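You operate a simulated robot arm through the tools that you are given. There is no shell and no other tool.

The job below is to be done with a simulated two-armed robot. You get a single attempt, and the scene is never put back.

## Task
Set driver 1 to the current on the motor card.
Fine: main switch off first and on again after; switches 1 to 3 by the table in the lid; the rest stay.

The check looks at the end state, three seconds after you hand in, the way a careful person would. Anything else that was tipped, shoved, dropped, spilled or broken makes it a failure. A push-on lid holds only when it is set on centred and level and pressed home; a screw cap is set on level and turned clockwise until tight.

## Robot
Two 7-joint arms with three-finger grippers on one trunk that stands fixed in place. Base frame: the origin is at the foot of the trunk, x ahead of it, y to its left, z up. Readings come in m, rad, newtons and seconds.
The left shoulder is at [0.07, 0.165, 1.188], the right one opposite. With the tool pointing down near the work surface each hand reaches from about 0.3 to 0.86 m from the base axis, measured 20 degrees to its own side. Payload 3.91 kg a hand.
Tool frame (each hand has its own): the origin (TCP) lies between the finger pads and is the grasp point; the fingertips stand 0.03 m ahead of it; z points along the fingers, y is the line along which they close. The gripper opens to 0.116 m; its body begins 0.073 m behind the TCP.
Orientation is that of the tool frame in the base frame, as a unit quaternion [x, y, z, w]. With the fingers straight down and closing along the base's y, the tool's x points along the base's -x, its y along +y and its z along -z.

## Interface
- The arms move only by the tool servo_tool. It takes "left_steps", "right_steps" or both (then of equal length, played together; a hand with none holds still); each is text: rows parted by semicolons, each of 6 numbers parted by spaces: the shift along the tool's x, y, z in m, then the turn, a rotation vector about the tool's x, y, z in rad. In form: x y z rx ry rz; .... A call has 1 to 20 rows; each row shifts and turns the commanded pose from where the row before left it, along the tool's axes as they then stand. "left_gripper" and "right_gripper" are, for a hand that has rows, the opening in per cent of the stroke, from 0 (shut) to 100 (fully open), set as the call begins (left out, the last holds). Each row takes 0.2 s and may step no farther than 0.05 m and 0.15 rad from the row before; otherwise, or with a gripper value out of range, the whole call is refused. A pose out of reach is approached as far as the arm can. The call stops where the force on the tool passes 60 N (or 10 N more than at its start, if that is more) or the arm is blocked; 0.2 s more then pass. The fingers move at their own pace (about 0.153 m/s each) and stop on an object; they squeeze with about 36 N. The grip force told is the motor's: it shows also when the fingers shut on nothing. Time passes only in rows, and 0.2 s behind the last, so rows that do not move let the fingers close. The reply holds the time, the measured pose of the TCP, the force on the tool along the base axes, the opening and the grip force, in the units named above and with some noise, with the torque about the TCP (base axes, N m) and any sound that the robot's microphone picked up, and new pictures: "show" is both (left out), scene, wrist or none (wrist: the cameras of the hands that moved).
- Cameras (640 x 400 px; columns grow to the right, rows downward): "scene" is now at [0.1179, 0.0495, 1.4946]; the picture's right is [0.58, -0.82, -0.00], its down [-0.55, -0.39, -0.74] and it looks along [0.61, 0.43, -0.67] (base axes); focal length 354 px, centre (320, 200). "left" rides on the left gripper at [0.075, 0.017, -0.088] in its tool frame; the picture's right is [-0.22, 0.97, 0.00], its down [-0.70, -0.16, -0.70] and it looks along [-0.68, -0.16, 0.71] (tool axes); focal length 247 px, centre (320, 200). "right" rides on the right gripper at [0.052, 0.056, -0.088] in its tool frame; the picture's right is [-0.73, 0.68, 0.00], its down [-0.49, -0.52, -0.70] and it looks along [-0.48, -0.51, 0.71] (tool axes); focal length 247 px, centre (320, 200). There is no depth. A picture from a camera that has moved, and an enlarged one, comes with that camera's place and axes in the base frame and with its lens.
- lift_body(by): slides the trunk up (or, below 0, down) by that many m; the arms and the scene camera ride with it, the base frame stays. It gives what a move gives, with no picture.
- aim_head(pan, tilt): turns the head with the scene camera to pan (to the left, within 1.501 rad either way) and tilt (down, from -0.506 to 1.204), counted from straight ahead of the robot. It gives what a move gives, and a new picture of the scene camera.
- zoom(camera, box): a new picture of the part [left, top, right, bottom] of that camera's present view, enlarged. No time passes.
- finish_job(): hands the job in; it is judged then, once.

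Places have to be worked out from the pictures, the camera data and where the tool is seen. Open the grippers and draw the arms clear of the work before you hand the job in, unless the task says otherwise.

The tools are called after "Request:" by a JSON object that holds its "api" and its "payload". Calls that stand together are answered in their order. servo_tool: Moves the arms, as the interface text tells. Its arguments: {"type":"object","properties":{"left_steps":{"type":"string"},"left_gripper":{"type":"number"},"right_steps":{"type":"string"},"right_gripper":{"type":"number"},"show":{"type":"string","enum":["both","scene","wrist","none"]}},"required":[]} The other tools are called the same way: lift_body (by) moves the trunk up or down; aim_head (pan, tilt) turns the head that bears the scene camera; zoom (camera, box) takes an enlarged picture of a part of a camera's view; finish_job () hands the job in.

At the start:

```text
time: 0.0
left_eef_pos: [0.4902, 0.5461, 1.1952]
left_orientation: [0.0, 1.0, 0.0, 0.0]
left_contact_force: [0.7, 0.5, -0.3]
left_wrist_torque: [-0.04, 0.01, 0.02]
left_grip_width: 0.1161
left_finger_force: 0.0
right_eef_pos: [0.5048, 0.0896, 1.1723]
right_orientation: [0.0, 1.0, 0.002, 0.0]
right_contact_force: [0.4, 0.9, 0.1]
right_wrist_torque: [-0.02, -0.01, -0.01]
right_grip_width: 0.116
right_finger_force: 0.1
trunk travel left (down, up): [-0.725, 0.115]
head pan, tilt (commanded): [0.616, 0.731]
```

scene: 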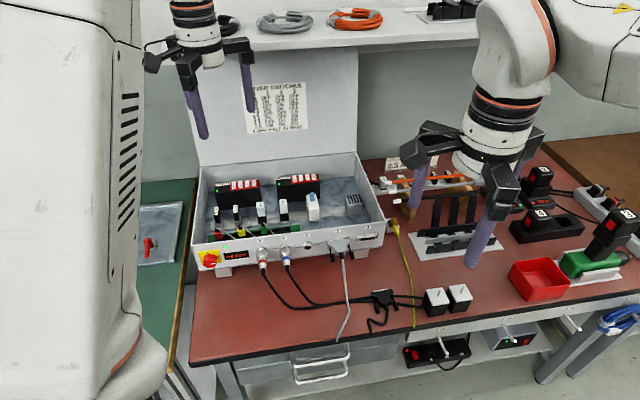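
right: 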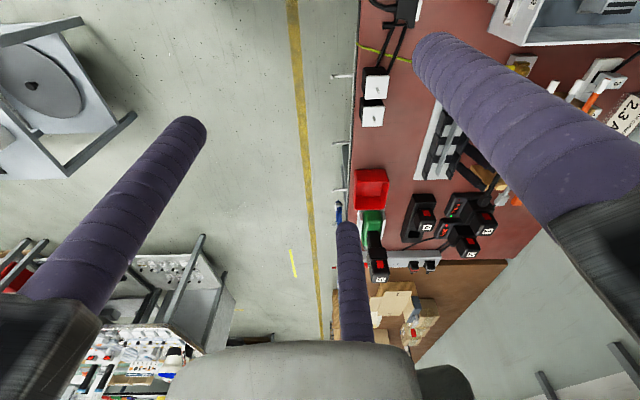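
left: 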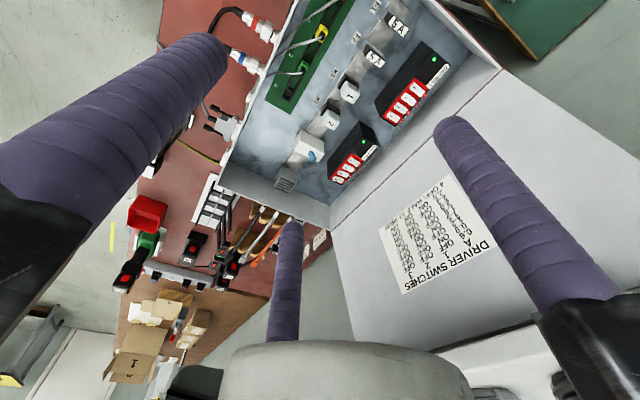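

The scene shows an open control box with a lid table, two drivers with DIP switches, a red main switch on the box's front, and a card with "2.3 A" near the motors. I zoom in on all these to read them.

Request:
{"api": "zoom", "payload": {"camera": "scene", "box": [190, 150, 390, 275]}}

Request:
{"api": "zoom", "payload": {"camera": "scene", "box": [230, 70, 330, 140]}}

Request:
{"api": "zoom", "payload": {"camera": "left", "box": [370, 165, 510, 300]}}

Request:
{"api": "zoom", "payload": {"camera": "left", "box": [300, 20, 460, 200]}}

Request:
{"api": "zoom", "payload": {"camera": "right", "box": [480, 40, 640, 220]}}

```text
3.20 times, centred on (290, 212) of scene
camera zoom: at [0.1179, 0.0495, 1.4946], right [0.58, -0.82, 0.0], down [-0.55, -0.39, -0.74], along [0.61, 0.43, -0.67], focal length 1134 px, centre (416, 160)
```

zoom: 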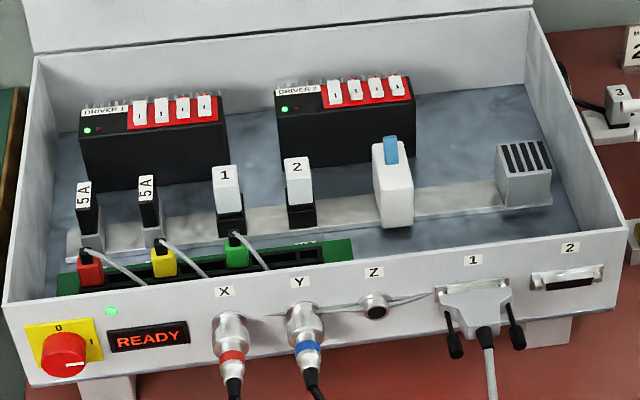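

```text
5.71 times, centred on (280, 105) of scene
camera zoom: at [0.1179, 0.0495, 1.4946], right [0.58, -0.82, 0.0], down [-0.55, -0.39, -0.74], along [0.61, 0.43, -0.67], focal length 2026 px, centre (549, 743)
```

zoom: 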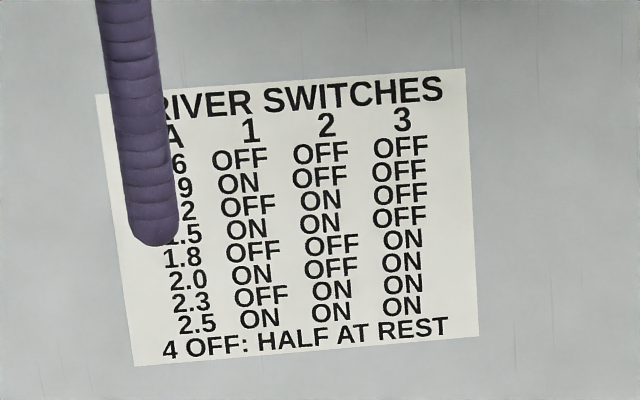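

```text
2.96 times, centred on (440, 232) of left
camera zoom: at [0.414, 0.5633, 1.2853], right [0.22, 0.97, 0.0], down [0.7, -0.16, 0.7], along [0.68, -0.16, -0.71], focal length 732 px, centre (-36, 104)
```

zoom: 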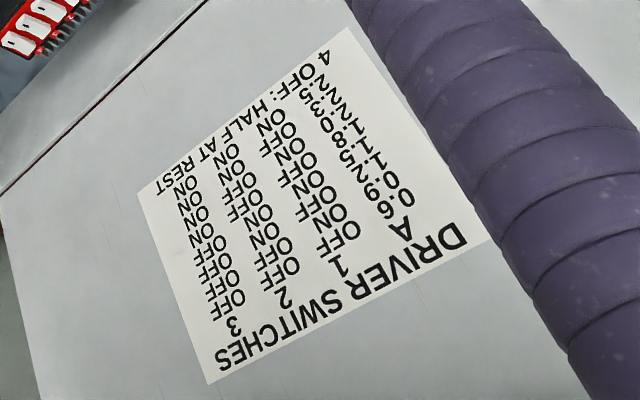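

```text
2.22 times, centred on (380, 110) of left
camera zoom: at [0.414, 0.5633, 1.2853], right [0.22, 0.97, 0.0], down [0.7, -0.16, 0.7], along [0.68, -0.16, -0.71], focal length 549 px, centre (187, 400)
```

zoom: 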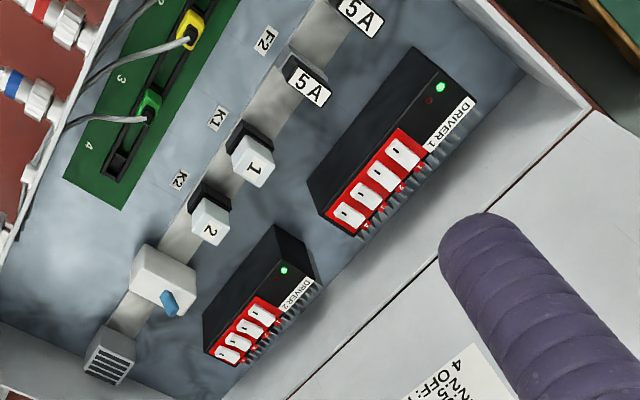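

```text
2.22 times, centred on (560, 130) of right
camera zoom: at [0.452, 0.1451, 1.2615], right [0.73, 0.68, 0.0], down [0.49, -0.52, 0.7], along [0.48, -0.51, -0.71], focal length 549 px, centre (-213, 356)
```

zoom: 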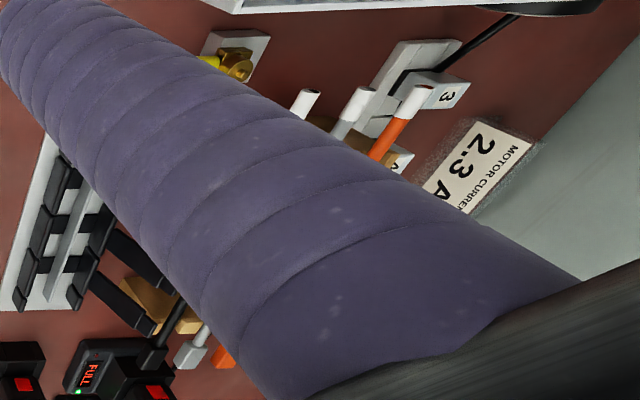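

The card reads "MOTOR CURRENT 2.3 A", and the 2.3 row is 1 OFF, 2 ON, 3 ON. I look closer at driver 1's switches and the main switch to learn their present states and how ON/OFF is marked.

Request:
{"api": "zoom", "payload": {"camera": "scene", "box": [205, 172, 269, 212]}}

Request:
{"api": "zoom", "payload": {"camera": "left", "box": [370, 40, 450, 130]}}

Request:
{"api": "zoom", "payload": {"camera": "scene", "box": [190, 235, 254, 275]}}

Request:
{"api": "zoom", "payload": {"camera": "scene", "box": [370, 140, 450, 190]}}

Request:
{"api": "zoom", "payload": {"camera": "scene", "box": [265, 165, 329, 205]}}

```text
10.00 times, centred on (237, 192) of scene
camera zoom: at [0.1179, 0.0495, 1.4946], right [0.58, -0.82, 0.0], down [-0.55, -0.39, -0.74], along [0.61, 0.43, -0.67], focal length 3545 px, centre (1150, 280)
```

zoom: 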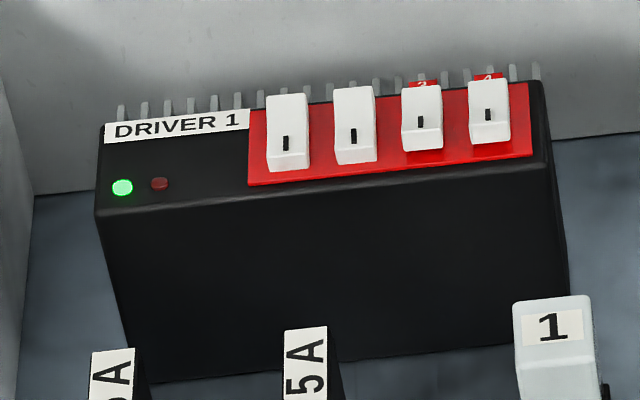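

```text
4.44 times, centred on (410, 85) of left
camera zoom: at [0.414, 0.5633, 1.2853], right [0.22, 0.97, 0.0], down [0.7, -0.16, 0.7], along [0.68, -0.16, -0.71], focal length 1098 px, centre (-80, 711)
```

zoom: 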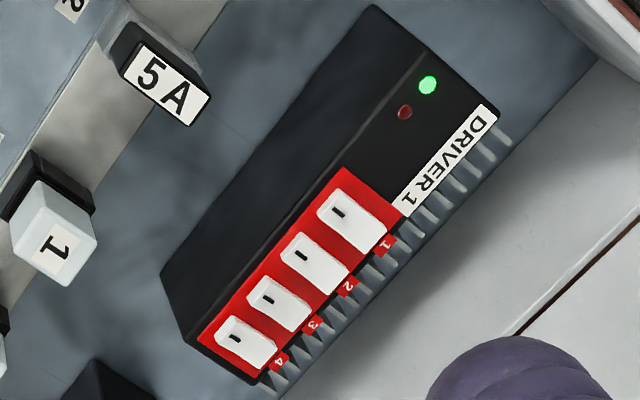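

```text
10.00 times, centred on (222, 255) of scene
camera zoom: at [0.1179, 0.0495, 1.4946], right [0.58, -0.82, 0.0], down [-0.55, -0.39, -0.74], along [0.61, 0.43, -0.67], focal length 3545 px, centre (1300, -350)
```

zoom: 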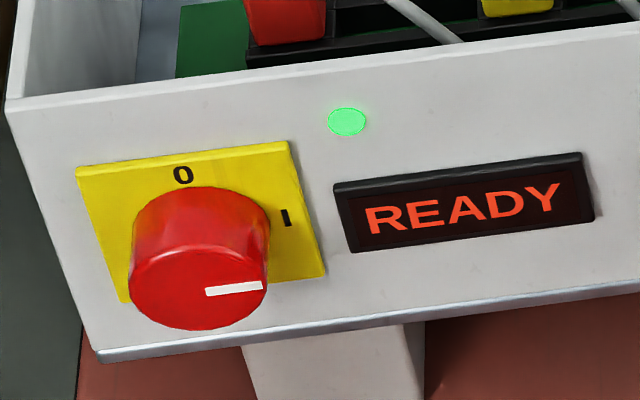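

```text
8.00 times, centred on (410, 165) of scene
camera zoom: at [0.1179, 0.0495, 1.4946], right [0.58, -0.82, 0.0], down [-0.55, -0.39, -0.74], along [0.61, 0.43, -0.67], focal length 2836 px, centre (-400, 480)
```

zoom: 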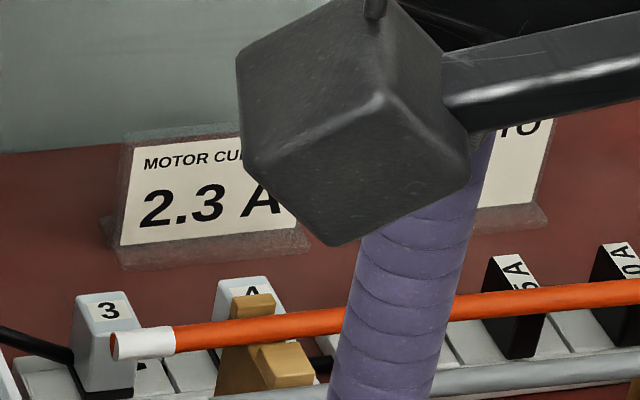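

```text
10.00 times, centred on (297, 185) of scene
camera zoom: at [0.1179, 0.0495, 1.4946], right [0.58, -0.82, 0.0], down [-0.55, -0.39, -0.74], along [0.61, 0.43, -0.67], focal length 3545 px, centre (550, 350)
```

zoom: 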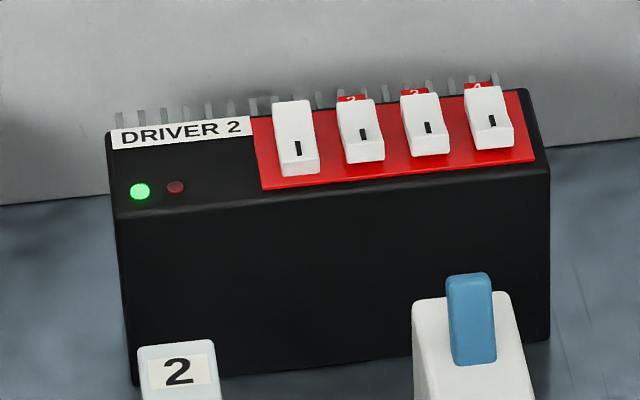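

The present driver 1 state seems to be 1, 2 one way and 3, 4 the other. I judge driver 1's switch 1 near (0.60, 0.68, 0.872), with the box turned about -45° and the table at about z 0.76. I move the left hand down over the box, turning it to square up with the box, for a closer look.

Request:
{"api": "servo_tool", "payload": {"left_steps": "-0.006 0.0104 0.04 0 0 0; -0.006 0.0104 0.04 0 0 0; -0.006 0.0104 0.04 0 0 0; -0.006 0.0104 0.04 0 0 0; -0.005 0.0104 0.03 0 0 0; 0 0 0 0 0 -0.131; 0 0 0 0 0 -0.131; 0 0 0 0 0 -0.131; 0 0 0 0 0 -0.131; 0 0 0 0 0 -0.131; 0 0 0 0 0 -0.131"}}

```text
time: 2.4
left_eef_pos: [0.5174, 0.5984, 1.0043]
left_orientation: [-0.384, 0.924, 0.0, 0.0]
left_contact_force: [-0.3, -0.6, 0.1]
left_wrist_torque: [0.0, 0.0, 0.0]
left_grip_width: 0.116
left_finger_force: 0.1
right_eef_pos: [0.504, 0.0898, 1.1711]
right_orientation: [0.0, 1.0, 0.001, -0.001]
right_contact_force: [-1.3, -0.4, -0.6]
right_wrist_torque: [0.0, 0.0, 0.0]
right_grip_width: 0.116
right_finger_force: 0.2
trunk travel left (down, up): [-0.725, 0.115]
head pan, tilt (commanded): [0.616, 0.731]
camera scene: at [0.118, 0.0494, 1.4946], right [0.58, -0.82, 0.0], down [-0.55, -0.39, -0.74], along [0.61, 0.43, -0.67], focal length 354 px, centre (320, 200)
camera left: at [0.4528, 0.5571, 1.0946], right [-0.53, 0.85, 0.0], down [0.6, 0.38, 0.7], along [0.59, 0.37, -0.71], focal length 247 px, centre (320, 200)
```

scene: 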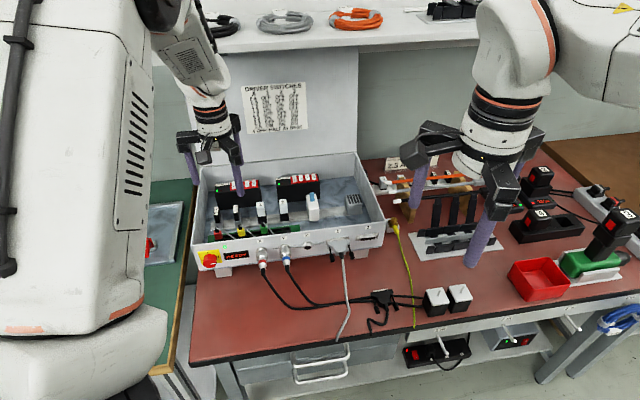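
left: 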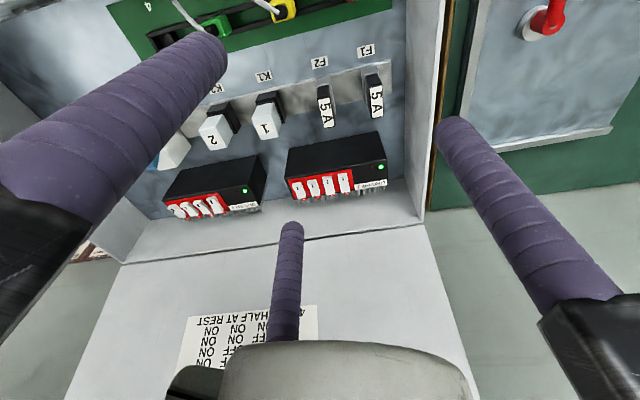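

The left camera now sees driver 1 clearly (upside down). I zoom in on its switches, the table in the lid, and the full scene.

Request:
{"api": "zoom", "payload": {"camera": "left", "box": [280, 160, 360, 210]}}

Request:
{"api": "zoom", "payload": {"camera": "left", "box": [160, 170, 272, 240]}}

Request:
{"api": "zoom", "payload": {"camera": "scene", "box": [205, 172, 269, 212]}}

Request:
{"api": "zoom", "payload": {"camera": "scene", "box": [230, 75, 326, 140]}}

```text
8.00 times, centred on (320, 185) of left
camera zoom: at [0.4528, 0.5571, 1.0946], right [-0.53, 0.85, 0.0], down [0.6, 0.38, 0.7], along [0.59, 0.37, -0.71], focal length 1976 px, centre (320, 320)
```

zoom: 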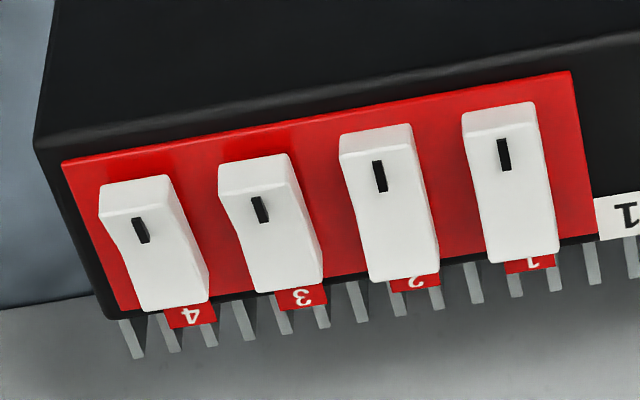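

```text
5.71 times, centred on (216, 205) of left
camera zoom: at [0.4528, 0.5571, 1.0946], right [-0.53, 0.85, 0.0], down [0.6, 0.38, 0.7], along [0.59, 0.37, -0.71], focal length 1411 px, centre (914, 171)
```

zoom: 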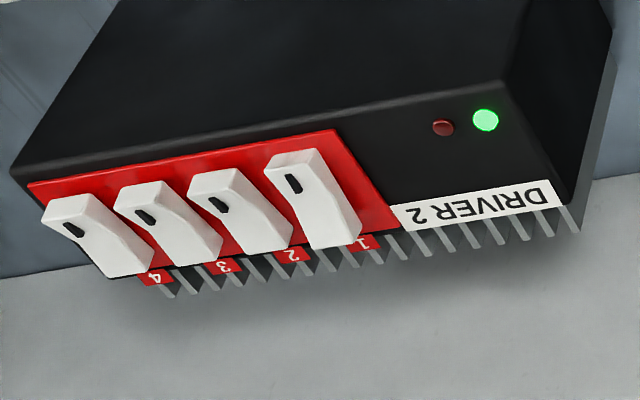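

```text
10.00 times, centred on (237, 192) of scene
camera zoom: at [0.118, 0.0494, 1.4946], right [0.58, -0.82, 0.0], down [-0.55, -0.39, -0.74], along [0.61, 0.43, -0.67], focal length 3545 px, centre (1150, 280)
```

zoom: 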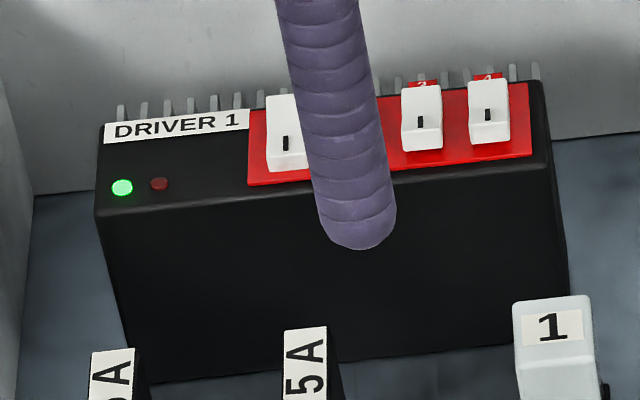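

```text
6.15 times, centred on (278, 108) of scene
camera zoom: at [0.118, 0.0494, 1.4946], right [0.58, -0.82, 0.0], down [-0.55, -0.39, -0.74], along [0.61, 0.43, -0.67], focal length 2182 px, centre (578, 769)
```

zoom: 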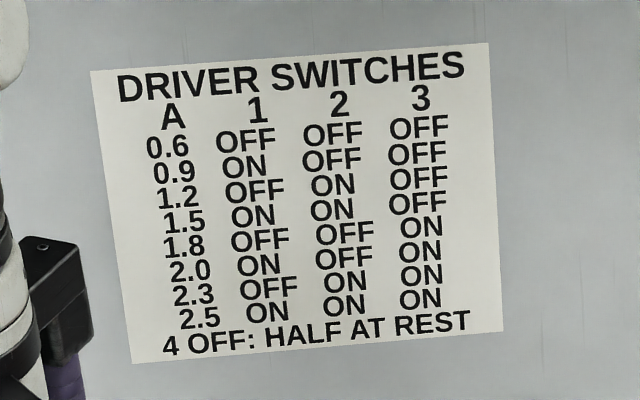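

The rockers carry an "I" mark at their front half. 1 and 2 have the front pressed (ON), and 3 and 4 have it raised (OFF), so I need 1 to OFF and 3 to ON. I zoom on the grippers to learn their size before planning the knob grasp.

Request:
{"api": "zoom", "payload": {"camera": "scene", "box": [390, 60, 570, 280]}}

Request:
{"api": "zoom", "payload": {"camera": "scene", "box": [150, 40, 270, 210]}}

Request:
{"api": "zoom", "payload": {"camera": "scene", "box": [185, 140, 395, 290]}}

```text
1.82 times, centred on (480, 170) of scene
camera zoom: at [0.118, 0.0494, 1.4946], right [0.58, -0.82, 0.0], down [-0.55, -0.39, -0.74], along [0.61, 0.43, -0.67], focal length 645 px, centre (29, 254)
```

zoom: 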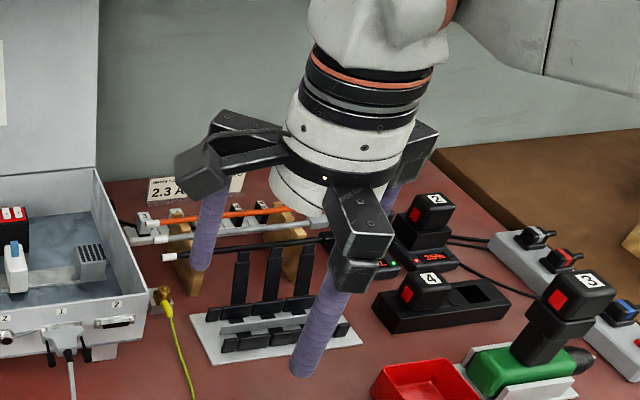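

```text
2.35 times, centred on (210, 125) of scene
camera zoom: at [0.118, 0.0494, 1.4946], right [0.58, -0.82, 0.0], down [-0.55, -0.39, -0.74], along [0.61, 0.43, -0.67], focal length 834 px, centre (579, 376)
```

zoom: 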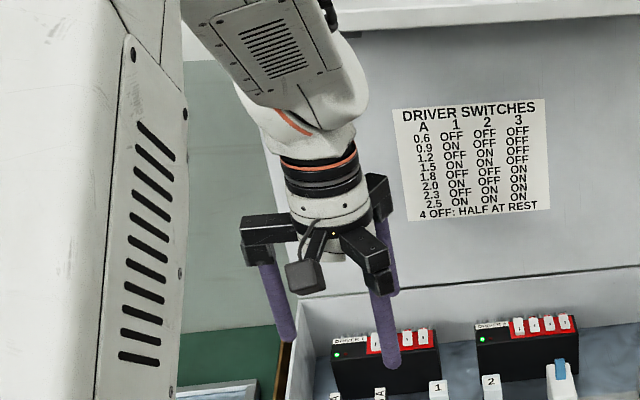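

```text
2.67 times, centred on (290, 215) of scene
camera zoom: at [0.118, 0.0494, 1.4946], right [0.58, -0.82, 0.0], down [-0.55, -0.39, -0.74], along [0.61, 0.43, -0.67], focal length 945 px, centre (400, 160)
```

zoom: 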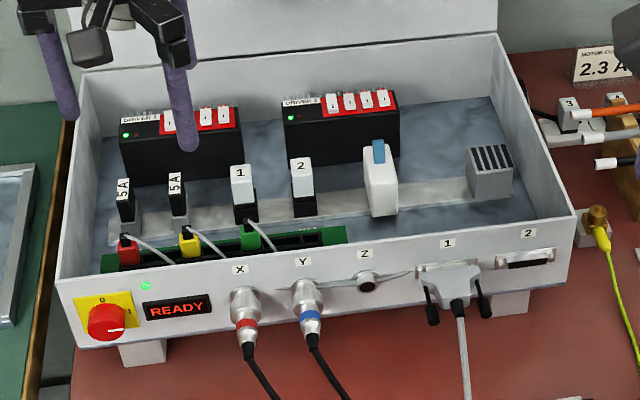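

I want to know how the finger arms shrink when the gripper closes, so I set the left gripper to about 0.03 m opening here in free air and look.

Request:
{"api": "servo_tool", "payload": {"left_steps": "0 0 0 0 0 0; 0 0 0 0 0 0; 0 0 0 0 0 0", "left_gripper": 26}}

Request:
{"api": "zoom", "payload": {"camera": "scene", "box": [150, 40, 270, 210]}}

```text
time: 3.2
left_eef_pos: [0.5186, 0.5984, 1.006]
left_orientation: [-0.383, 0.924, 0.001, 0.0]
left_contact_force: [-0.3, 0.8, 0.1]
left_wrist_torque: [0.02, 0.0, -0.01]
left_grip_width: 0.0301
left_finger_force: 0.1
right_eef_pos: [0.5055, 0.0884, 1.1728]
right_orientation: [0.0, 1.0, 0.001, -0.001]
right_contact_force: [-0.2, 0.0, -0.1]
right_wrist_torque: [-0.01, 0.0, 0.01]
right_grip_width: 0.1158
right_finger_force: 0.1
trunk travel left (down, up): [-0.725, 0.115]
head pan, tilt (commanded): [0.616, 0.731]
camera scene: at [0.1179, 0.0495, 1.4946], right [0.58, -0.82, 0.0], down [-0.55, -0.39, -0.74], along [0.61, 0.43, -0.67], focal length 354 px, centre (320, 200)
camera left: at [0.4526, 0.5573, 1.0947], right [-0.53, 0.85, 0.0], down [0.61, 0.38, 0.7], along [0.59, 0.37, -0.71], focal length 247 px, centre (320, 200)
```

scene: 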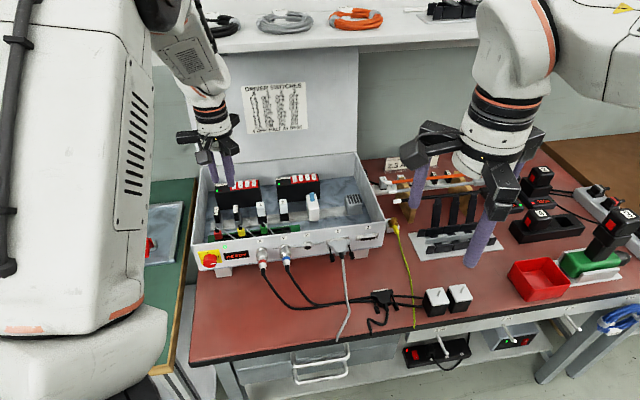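
left: 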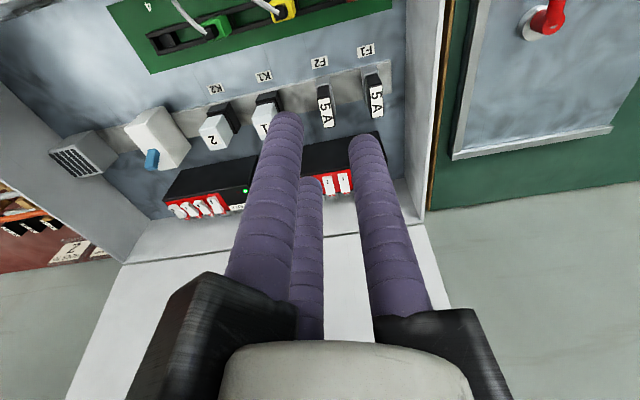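

```text
2.35 times, centred on (210, 125) of scene
camera zoom: at [0.1179, 0.0495, 1.4946], right [0.58, -0.82, 0.0], down [-0.55, -0.39, -0.74], along [0.61, 0.43, -0.67], focal length 834 px, centre (579, 376)
```

zoom: 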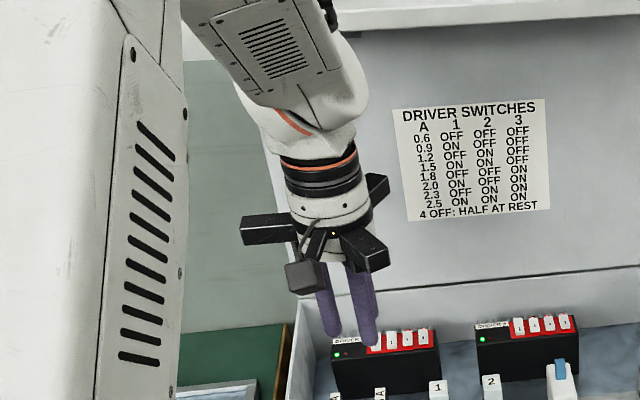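

The fingers slide along fixed rails, so the gripper body keeps a radius of about 0.09 m. I lift the trunk to give the left arm room for reaching the knob on the front panel horizontally; this also gives me a second scene viewpoint for measuring heights.

Request:
{"api": "lift_body", "payload": {"by": 0.11}}

Request:
{"api": "aim_head", "payload": {"pan": 0.72, "tilt": 0.85}}

```text
time: 4.6
left_eef_pos: [0.5181, 0.5981, 1.1156]
left_orientation: [-0.383, 0.924, 0.001, 0.0]
left_contact_force: [-1.1, -0.3, 0.4]
left_wrist_torque: [-0.01, 0.02, 0.02]
left_grip_width: 0.0303
left_finger_force: 0.0
right_eef_pos: [0.5054, 0.0888, 1.2829]
right_orientation: [0.001, 1.0, 0.0, 0.001]
right_contact_force: [0.7, -0.3, 0.1]
right_wrist_torque: [-0.01, 0.02, 0.01]
right_grip_width: 0.116
right_finger_force: 0.0
trunk travel left (down, up): [-0.835, 0.005]
head pan, tilt (commanded): [0.616, 0.731]
```

```text
time: 5.3
left_eef_pos: [0.5196, 0.5981, 1.115]
left_orientation: [-0.383, 0.924, 0.0, 0.0]
left_contact_force: [-0.5, 0.1, -0.6]
left_wrist_torque: [0.01, -0.01, 0.01]
left_grip_width: 0.03
left_finger_force: 0.1
right_eef_pos: [0.5049, 0.0892, 1.2825]
right_orientation: [0.0, 1.0, 0.001, 0.0]
right_contact_force: [-0.4, 0.8, 0.7]
right_wrist_torque: [0.01, -0.01, -0.03]
right_grip_width: 0.1159
right_finger_force: 0.0
trunk travel left (down, up): [-0.835, 0.005]
head pan, tilt (commanded): [0.721, 0.85]
camera scene: at [0.1086, 0.0528, 1.5949], right [0.66, -0.75, 0.0], down [-0.56, -0.5, -0.66], along [0.5, 0.44, -0.75], focal length 354 px, centre (320, 200)
```

scene: 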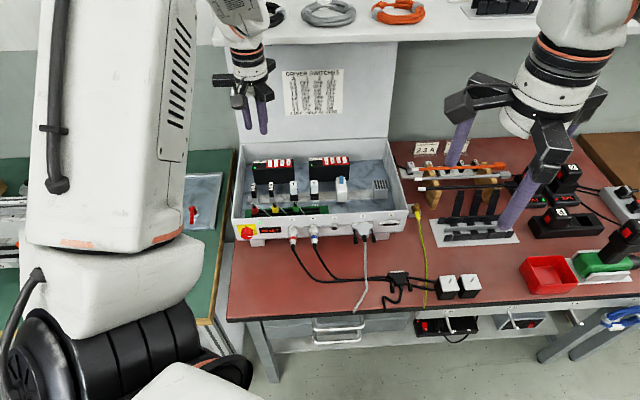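

Now I zoom in on the knob end of the box from this higher viewpoint to triangulate it against the first view.

Request:
{"api": "zoom", "payload": {"camera": "scene", "box": [225, 205, 305, 255]}}

Request:
{"api": "zoom", "payload": {"camera": "scene", "box": [220, 200, 500, 375]}}

Request:
{"api": "zoom", "payload": {"camera": "scene", "box": [245, 145, 325, 195]}}

```text
8.00 times, centred on (265, 230) of scene
camera zoom: at [0.1086, 0.0528, 1.5949], right [0.66, -0.75, 0.0], down [-0.56, -0.5, -0.66], along [0.5, 0.44, -0.75], focal length 2836 px, centre (760, -40)
```

zoom: 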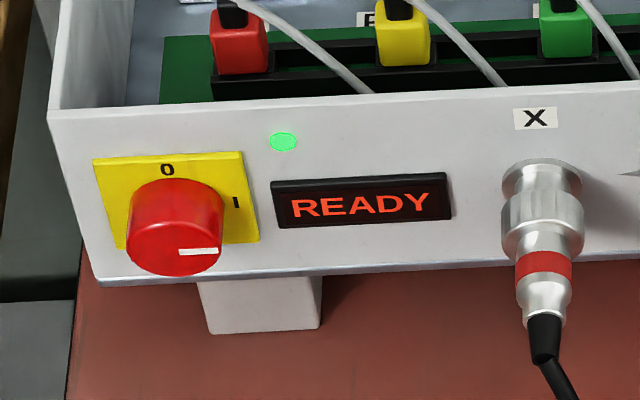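

```text
2.29 times, centred on (360, 288) of scene
camera zoom: at [0.1086, 0.0528, 1.5949], right [0.66, -0.75, 0.0], down [-0.56, -0.5, -0.66], along [0.5, 0.44, -0.75], focal length 810 px, centre (229, 0)
```

zoom: 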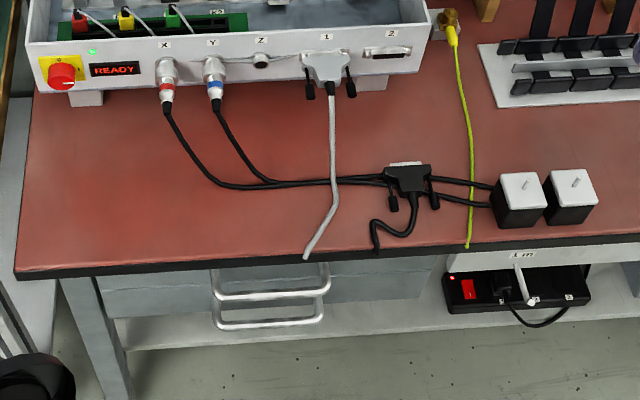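

```text
8.00 times, centred on (285, 170) of scene
camera zoom: at [0.1086, 0.0528, 1.5949], right [0.66, -0.75, 0.0], down [-0.56, -0.5, -0.66], along [0.5, 0.44, -0.75], focal length 2836 px, centre (600, 440)
```

zoom: 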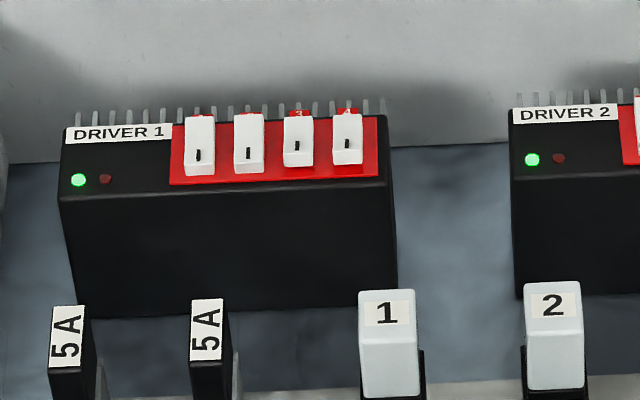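

I triangulate the knob: face centre near (0.384, 0.546, 0.846), diameter about 30 mm, 27 mm proud of the panel; the panel is exactly at 45° (fwd coordinate 0.687), and the table is near z 0.75. I yaw the left hand 160° in free air so that its camera will be on the upper side when the hand points at the panel.

Request:
{"api": "servo_tool", "payload": {"left_steps": "0 0 0 0 0 0.147; 0 0 0 0 0 0.147; 0 0 0 0 0 0.147; 0 0 0 0 0 0.147; 0 0 0 0 0 0.147; 0 0 0 0 0 0.147; 0 0 0 0 0 0.147; 0 0 0 0 0 0.147; 0 0 0 0 0 0.147; 0 0 0 0 0 0.147; 0 0 0 0 0 0.147; 0 0 0 0 0 0.147; 0 0 0 0 0 0.147; 0 0 0 0 0 0.147; 0 0 0 0 0 0.147; 0 0 0 0 0 0.147; 0 0 0 0 0 0.147; 0 0 0 0 0 0.147; 0 0 0 0 0 0.147", "left_gripper": 45}}

```text
time: 9.3
left_eef_pos: [0.5195, 0.5979, 1.1159]
left_orientation: [0.844, 0.537, 0.0, 0.001]
left_contact_force: [0.1, -0.5, 0.4]
left_wrist_torque: [-0.01, -0.01, 0.0]
left_grip_width: 0.052
left_finger_force: 0.0
right_eef_pos: [0.5041, 0.0904, 1.2811]
right_orientation: [0.001, 1.0, 0.0, 0.0]
right_contact_force: [-0.3, 0.5, 0.3]
right_wrist_torque: [0.02, -0.02, 0.01]
right_grip_width: 0.116
right_finger_force: 0.1
trunk travel left (down, up): [-0.835, 0.005]
head pan, tilt (commanded): [0.721, 0.85]
camera scene: at [0.1083, 0.0532, 1.5949], right [0.66, -0.75, 0.0], down [-0.56, -0.5, -0.66], along [0.5, 0.44, -0.75], focal length 354 px, centre (320, 200)
camera left: at [0.5648, 0.6586, 1.2045], right [0.79, -0.62, 0.0], down [-0.44, -0.56, 0.7], along [-0.43, -0.55, -0.71], focal length 247 px, centre (320, 200)
```

scene: 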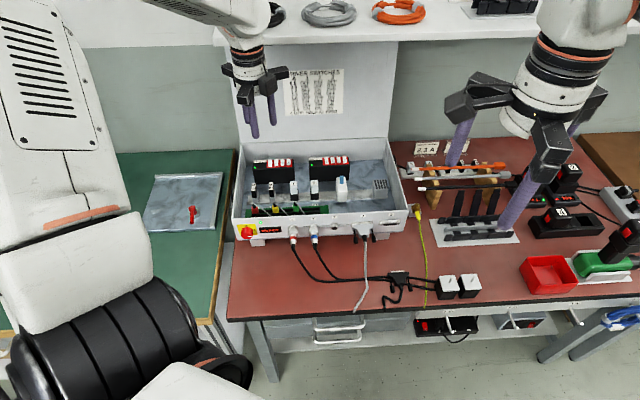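
left: 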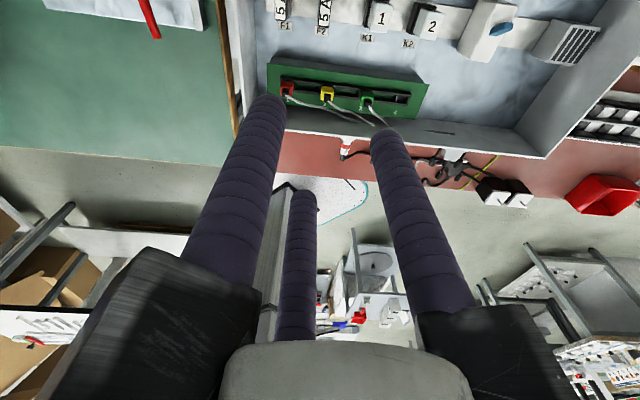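

The yaw worked with no contact. Next I retract the left hand to in front of the box at the knob's lateral position (f≈0.57, z≈1.0), then pitch it forward to face the panel with a 12° tilt.

Request:
{"api": "servo_tool", "payload": {"left_steps": "-0.0311 -0.0217 0.0193 0 0 0; -0.0311 -0.0217 0.0193 0 0 0; -0.0311 -0.0217 0.0193 0 0 0; -0.0311 -0.0217 0.0193 0 0 0; -0.0311 -0.0217 0.0193 0 0 0; -0.0311 -0.0217 0.0193 0 0 0"}}

```text
time: 10.7
left_eef_pos: [0.3238, 0.4816, 0.9995]
left_orientation: [0.843, 0.538, 0.001, 0.0]
left_contact_force: [0.0, 0.1, 0.3]
left_wrist_torque: [0.01, 0.0, -0.02]
left_grip_width: 0.0521
left_finger_force: 0.1
right_eef_pos: [0.5048, 0.089, 1.2813]
right_orientation: [0.0, 1.0, 0.001, -0.001]
right_contact_force: [-0.9, -0.8, 0.6]
right_wrist_torque: [0.02, 0.01, 0.0]
right_grip_width: 0.1161
right_finger_force: 0.1
trunk travel left (down, up): [-0.835, 0.005]
head pan, tilt (commanded): [0.721, 0.85]
camera scene: at [0.1083, 0.0518, 1.595], right [0.66, -0.75, 0.0], down [-0.56, -0.5, -0.66], along [0.5, 0.44, -0.75], focal length 354 px, centre (320, 200)
camera left: at [0.3691, 0.5416, 1.0901], right [0.79, -0.61, 0.0], down [-0.44, -0.56, 0.7], along [-0.43, -0.55, -0.72], focal length 247 px, centre (320, 200)
```

scene: 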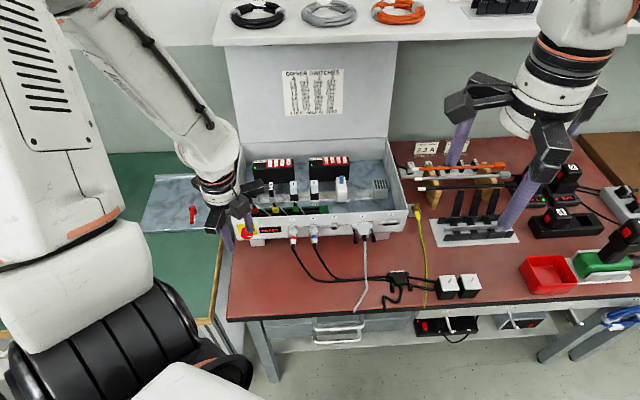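
left: 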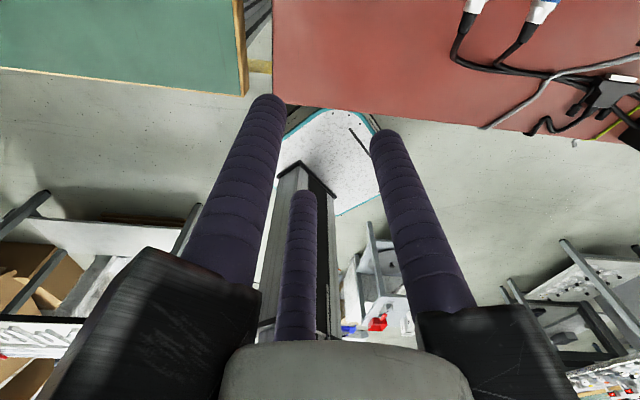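

The hand is at (0.324, 0.482, 1.0) pointing down in front of the box. I start pitching it forward, half the turn first, and watch the arm posture.

Request:
{"api": "servo_tool", "payload": {"left_steps": "0 0 0 -0.0384 0.1372 -0.0121; 0 0 0 -0.0384 0.1372 -0.0121; 0 0 0 -0.0384 0.1372 -0.0121; 0 0 0 -0.0384 0.1372 -0.0121; 0 0 0 -0.0384 0.1372 -0.0121"}}

```text
time: 11.9
left_eef_pos: [0.3624, 0.5178, 0.9792]
left_orientation: [0.774, 0.528, 0.334, -0.102]
left_contact_force: [1.2, 0.8, -0.1]
left_wrist_torque: [-0.02, 0.03, 0.01]
left_grip_width: 0.0523
left_finger_force: 0.0
left hand out of reach, approached as far as the arm can: row 3, 4, 5
right_eef_pos: [0.5054, 0.09, 1.2819]
right_orientation: [-0.001, 1.0, 0.0, 0.001]
right_contact_force: [0.0, 0.0, -0.1]
right_wrist_torque: [-0.01, 0.02, 0.0]
right_grip_width: 0.116
right_finger_force: 0.0
trunk travel left (down, up): [-0.835, 0.005]
head pan, tilt (commanded): [0.721, 0.85]
camera scene: at [0.109, 0.0522, 1.595], right [0.66, -0.75, 0.0], down [-0.56, -0.5, -0.66], along [0.5, 0.44, -0.75], focal length 354 px, centre (320, 200)
camera left: at [0.3581, 0.5215, 1.0954], right [0.81, -0.58, 0.05], down [-0.58, -0.81, 0.06], along [0.0, -0.08, -1.0], focal length 247 px, centre (320, 200)
```

scene: 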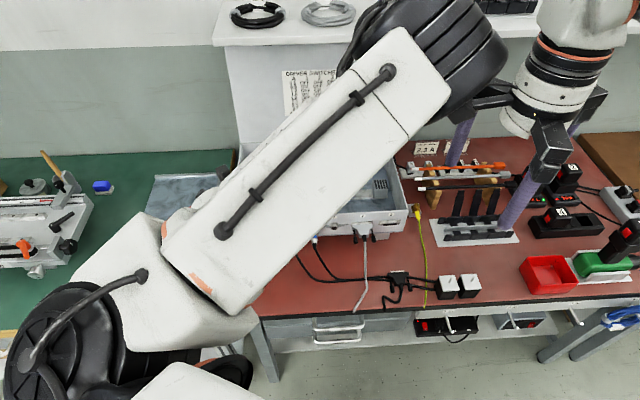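
left: 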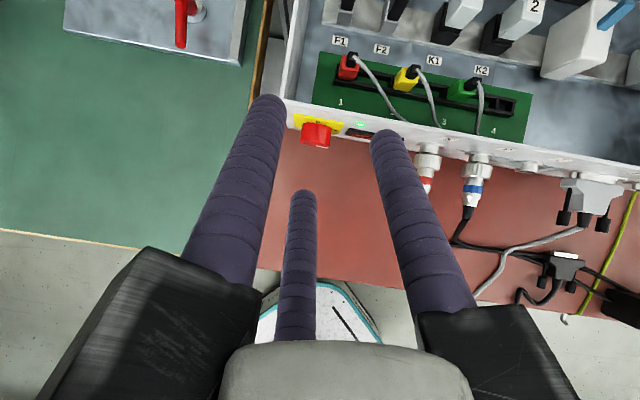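

The left arm folded its elbow forward towards the right hand, because this pose brings the wrist too near the shoulder. Before anything else I move the right hand well away to the right so the two arms cannot meet.

Request:
{"api": "servo_tool", "payload": {"right_steps": "0 -0.045 0 0 0 0; 0 -0.045 0 0 0 0; 0 -0.045 0 0 0 0; 0 -0.045 0 0 0 0; 0 -0.045 0 0 0 0; 0 -0.045 0 0 0 0; 0 -0.045 0 0 0 0", "show": "scene"}}

```text
time: 13.5
left_eef_pos: [0.3626, 0.5171, 0.9797]
left_orientation: [0.773, 0.529, 0.334, -0.103]
left_contact_force: [-0.3, 0.3, -0.2]
left_wrist_torque: [0.01, 0.0, -0.02]
left_grip_width: 0.0522
left_finger_force: 0.1
right_eef_pos: [0.504, -0.2287, 1.2805]
right_orientation: [0.0, 1.0, 0.001, 0.0]
right_contact_force: [-0.5, -0.8, -0.4]
right_wrist_torque: [0.02, -0.02, 0.0]
right_grip_width: 0.1161
right_finger_force: 0.0
trunk travel left (down, up): [-0.835, 0.005]
head pan, tilt (commanded): [0.721, 0.85]
camera scene: at [0.1073, 0.0496, 1.5951], right [0.66, -0.75, 0.0], down [-0.56, -0.49, -0.66], along [0.5, 0.44, -0.75], focal length 354 px, centre (320, 200)
```

scene: 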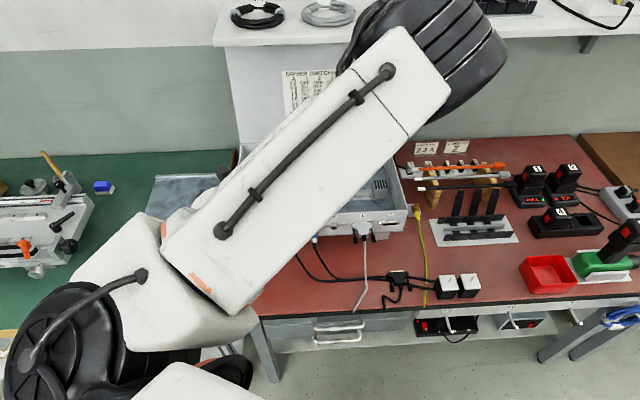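

The right arm is clear. Now I lower the left hand in its half-pitched attitude so that the wrist gets farther from the shoulder, and check that the commanded pose becomes reachable.

Request:
{"api": "servo_tool", "payload": {"left_steps": "-0.0158 -0.0035 0.0390 0 0 0; -0.0158 -0.0035 0.0390 0 0 0; -0.0158 -0.0035 0.0390 0 0 0; 0 0 0 0 0 0"}}

```text
time: 14.2
left_eef_pos: [0.3816, 0.5353, 0.8921]
left_orientation: [0.772, 0.528, 0.338, -0.103]
left_contact_force: [-0.2, 0.3, 1.1]
left_wrist_torque: [0.04, 0.0, 0.06]
left_grip_width: 0.0522
left_finger_force: 0.1
right_eef_pos: [0.5024, -0.2312, 1.2812]
right_orientation: [0.001, 1.0, 0.001, 0.001]
right_contact_force: [-0.9, -0.7, -0.7]
right_wrist_torque: [0.12, -0.08, 0.01]
right_grip_width: 0.1162
right_finger_force: 0.1
trunk travel left (down, up): [-0.835, 0.005]
head pan, tilt (commanded): [0.721, 0.85]
stopped in row 3 (left hand): the force on the tool passed its limit at 156 N (the readings are from after the stop); the commanded pose is now the measured one
camera scene: at [0.1042, 0.0461, 1.5952], right [0.66, -0.75, 0.0], down [-0.56, -0.49, -0.66], along [0.5, 0.44, -0.75], focal length 354 px, centre (320, 200)
camera left: at [0.3753, 0.5389, 1.0098], right [0.82, -0.58, 0.05], down [-0.58, -0.81, 0.05], along [0.01, -0.07, -1.0], focal length 247 px, centre (320, 200)
```

scene: 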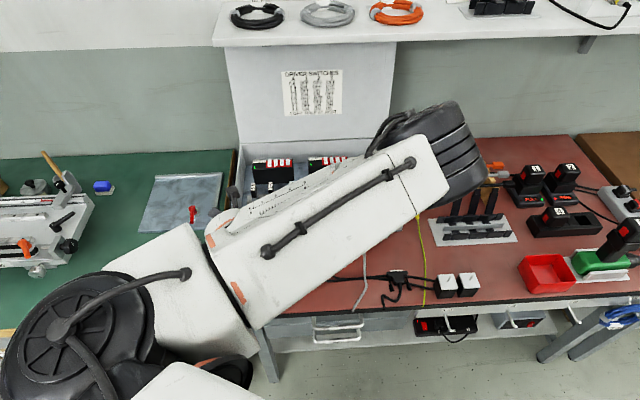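
left: 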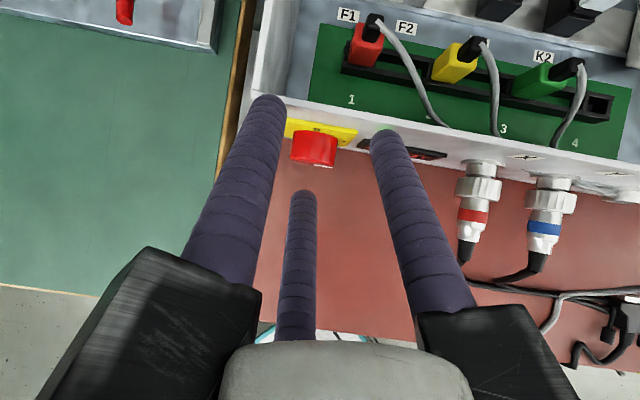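

A fingertip probably bumped the panel rim when the arm suddenly got into reach, though there is no contact force left now. My check of the box corner (f≈0.688, r≈-0.146) says the box did not move. I back off 25 mm gently and look again.

Request:
{"api": "servo_tool", "payload": {"left_steps": "-0.0042 -0.0020 -0.0041 0 0 0; -0.0042 -0.0020 -0.0041 0 0 0; -0.0042 -0.0020 -0.0041 0 0 0; -0.0042 -0.0020 -0.0041 0 0 0"}}

Request:
{"api": "zoom", "payload": {"camera": "left", "box": [240, 80, 480, 230]}}

```text
time: 15.2
left_eef_pos: [0.3663, 0.5243, 0.8901]
left_orientation: [0.772, 0.529, 0.336, -0.103]
left_contact_force: [-0.1, 0.2, -0.1]
left_wrist_torque: [0.01, -0.01, -0.03]
left_grip_width: 0.0524
left_finger_force: 0.0
right_eef_pos: [0.5051, -0.2264, 1.2814]
right_orientation: [0.0, 1.0, 0.0, 0.0]
right_contact_force: [0.1, -0.2, -0.8]
right_wrist_torque: [0.06, 0.02, 0.01]
right_grip_width: 0.116
right_finger_force: 0.0
trunk travel left (down, up): [-0.835, 0.005]
head pan, tilt (commanded): [0.721, 0.85]
camera scene: at [0.1084, 0.0525, 1.5949], right [0.66, -0.75, 0.0], down [-0.56, -0.5, -0.66], along [0.5, 0.44, -0.75], focal length 354 px, centre (320, 200)
camera left: at [0.3605, 0.5265, 1.0066], right [0.82, -0.58, 0.05], down [-0.58, -0.81, 0.06], along [0.01, -0.08, -1.0], focal length 247 px, centre (320, 200)
```

scene: 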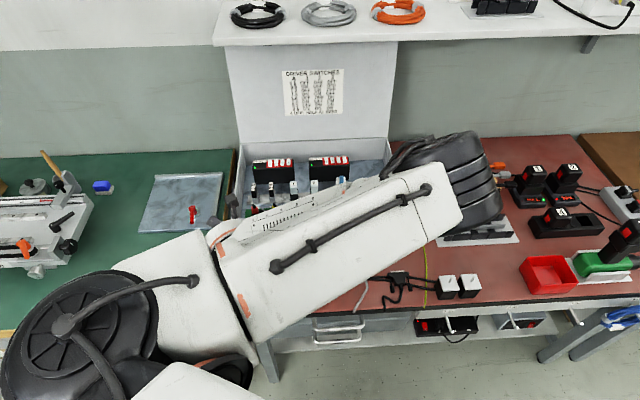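
left: 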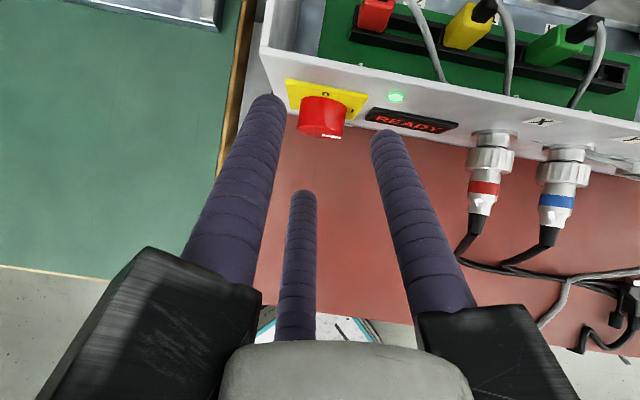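

```text
2.67 times, centred on (360, 155) of left
camera zoom: at [0.3605, 0.5265, 1.0066], right [0.82, -0.58, 0.05], down [-0.58, -0.81, 0.06], along [0.01, -0.08, -1.0], focal length 659 px, centre (213, 320)
```

zoom: 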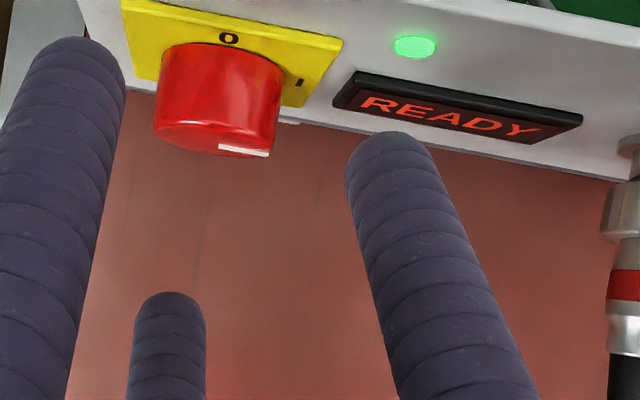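

The display still shows READY, the knob is at I, and the LED position matches the earlier measurement, so nothing was shoved. I continue pitching slowly while lowering and backing off, in small steps, so that the elbow cannot swing fast.

Request:
{"api": "servo_tool", "payload": {"left_steps": "-0.0037 -0.0017 -0.0007 -0.012 0.0422 -0.0037; -0.0037 -0.0017 -0.0007 -0.012 0.0422 -0.0037; -0.0037 -0.0017 -0.0007 -0.012 0.0422 -0.0037; -0.0037 -0.0017 -0.0007 -0.012 0.0422 -0.0037; -0.0037 -0.0017 -0.0007 -0.012 0.0422 -0.0037; -0.0037 -0.0017 -0.0007 -0.012 0.0422 -0.0037; -0.0037 -0.0017 -0.0007 -0.012 0.0422 -0.0037; -0.0037 -0.0017 -0.0007 -0.012 0.0422 -0.0037"}}

```text
time: 17.0
left_eef_pos: [0.3486, 0.5047, 0.8691]
left_orientation: [0.7, 0.499, 0.488, -0.15]
left_contact_force: [-0.4, 0.1, 0.0]
left_wrist_torque: [0.01, 0.02, 0.01]
left_grip_width: 0.0523
left_finger_force: 0.1
right_eef_pos: [0.5066, -0.2243, 1.2806]
right_orientation: [-0.001, 1.0, 0.0, -0.002]
right_contact_force: [-0.4, -0.3, 0.3]
right_wrist_torque: [-0.01, -0.01, -0.03]
right_grip_width: 0.1158
right_finger_force: 0.0
trunk travel left (down, up): [-0.835, 0.005]
head pan, tilt (commanded): [0.721, 0.85]
camera scene: at [0.1083, 0.0526, 1.595], right [0.66, -0.75, 0.0], down [-0.56, -0.5, -0.66], along [0.5, 0.44, -0.75], focal length 354 px, centre (320, 200)
camera left: at [0.316, 0.4776, 0.9786], right [0.82, -0.57, 0.08], down [-0.53, -0.8, -0.29], along [0.23, 0.19, -0.95], focal length 247 px, centre (320, 200)
```

scene: 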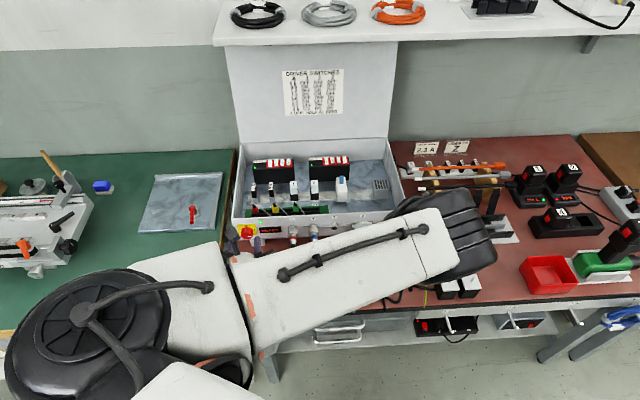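
left: 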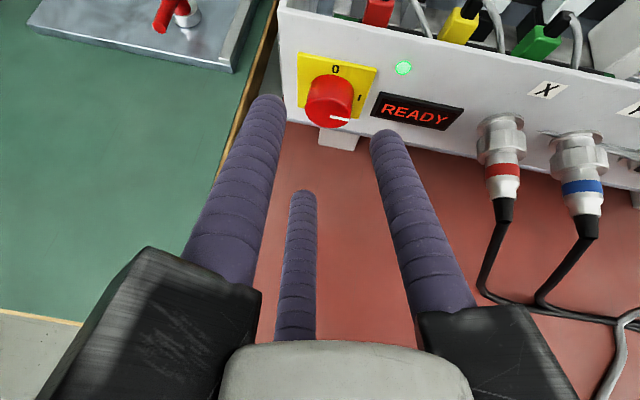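

The hand is following well and no contact shows; the knob sits between the upper fingers in the wrist picture. I continue the second half of the pitch in the same slow way.

Request:
{"api": "servo_tool", "payload": {"left_steps": "-0.0032 -0.0017 -0.0020 -0.012 0.0422 -0.0037; -0.0032 -0.0017 -0.0020 -0.012 0.0422 -0.0037; -0.0032 -0.0017 -0.0020 -0.012 0.0422 -0.0037; -0.0032 -0.0017 -0.0020 -0.012 0.0422 -0.0037; -0.0032 -0.0017 -0.0020 -0.012 0.0422 -0.0037; -0.0032 -0.0017 -0.0020 -0.012 0.0422 -0.0037; -0.0032 -0.0017 -0.0020 -0.012 0.0422 -0.0037; -0.0032 -0.0017 -0.0020 -0.012 0.0422 -0.0037"}}

Request:
{"api": "zoom", "payload": {"camera": "left", "box": [240, 20, 480, 170]}}

```text
time: 18.8
left_eef_pos: [0.3292, 0.4881, 0.8467]
left_orientation: [0.608, 0.453, 0.624, -0.19]
left_contact_force: [-0.3, 0.3, 0.2]
left_wrist_torque: [0.0, 0.0, -0.01]
left_grip_width: 0.0522
left_finger_force: 0.1
right_eef_pos: [0.5051, -0.2248, 1.2805]
right_orientation: [-0.001, 1.0, 0.0, -0.001]
right_contact_force: [0.3, 0.2, 0.3]
right_wrist_torque: [-0.02, -0.04, 0.03]
right_grip_width: 0.116
right_finger_force: 0.1
trunk travel left (down, up): [-0.835, 0.005]
head pan, tilt (commanded): [0.721, 0.85]
camera scene: at [0.1083, 0.0526, 1.595], right [0.66, -0.75, 0.0], down [-0.56, -0.5, -0.66], along [0.5, 0.44, -0.75], focal length 354 px, centre (320, 200)
camera left: at [0.2754, 0.4332, 0.9359], right [0.81, -0.58, 0.12], down [-0.4, -0.69, -0.6], along [0.43, 0.44, -0.79], focal length 247 px, centre (320, 200)
```

scene: 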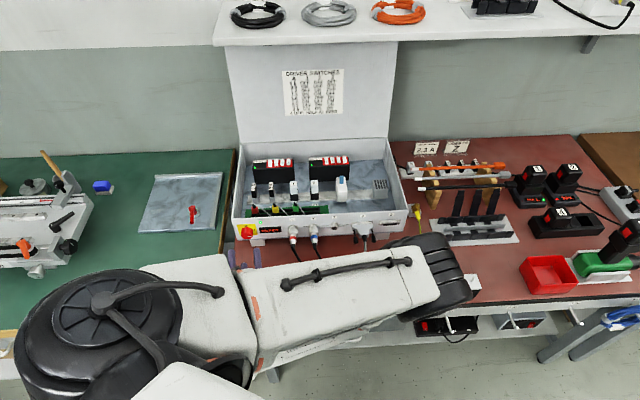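
left: 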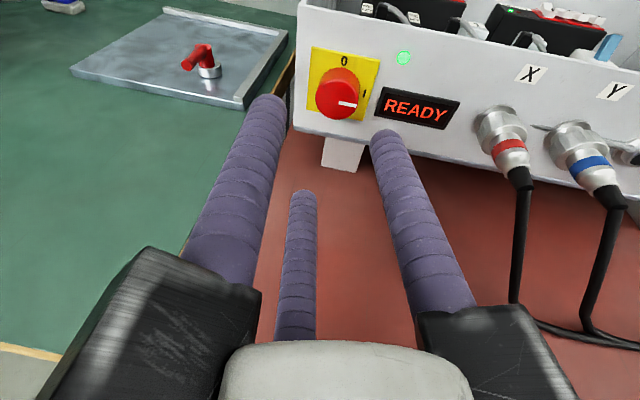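

```text
2.67 times, centred on (360, 95) of left
camera zoom: at [0.2754, 0.4332, 0.9359], right [0.81, -0.58, 0.12], down [-0.4, -0.69, -0.6], along [0.43, 0.44, -0.79], focal length 659 px, centre (213, 480)
```

zoom: 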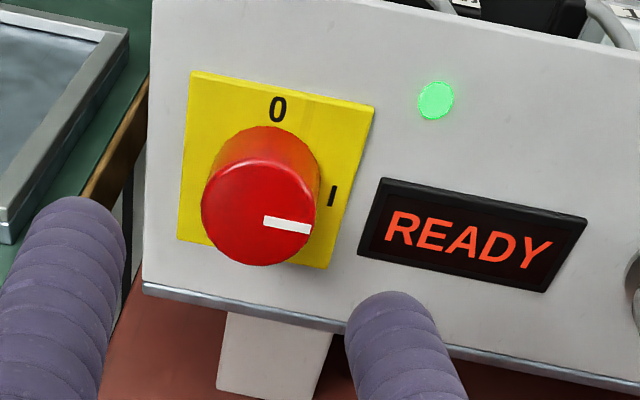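

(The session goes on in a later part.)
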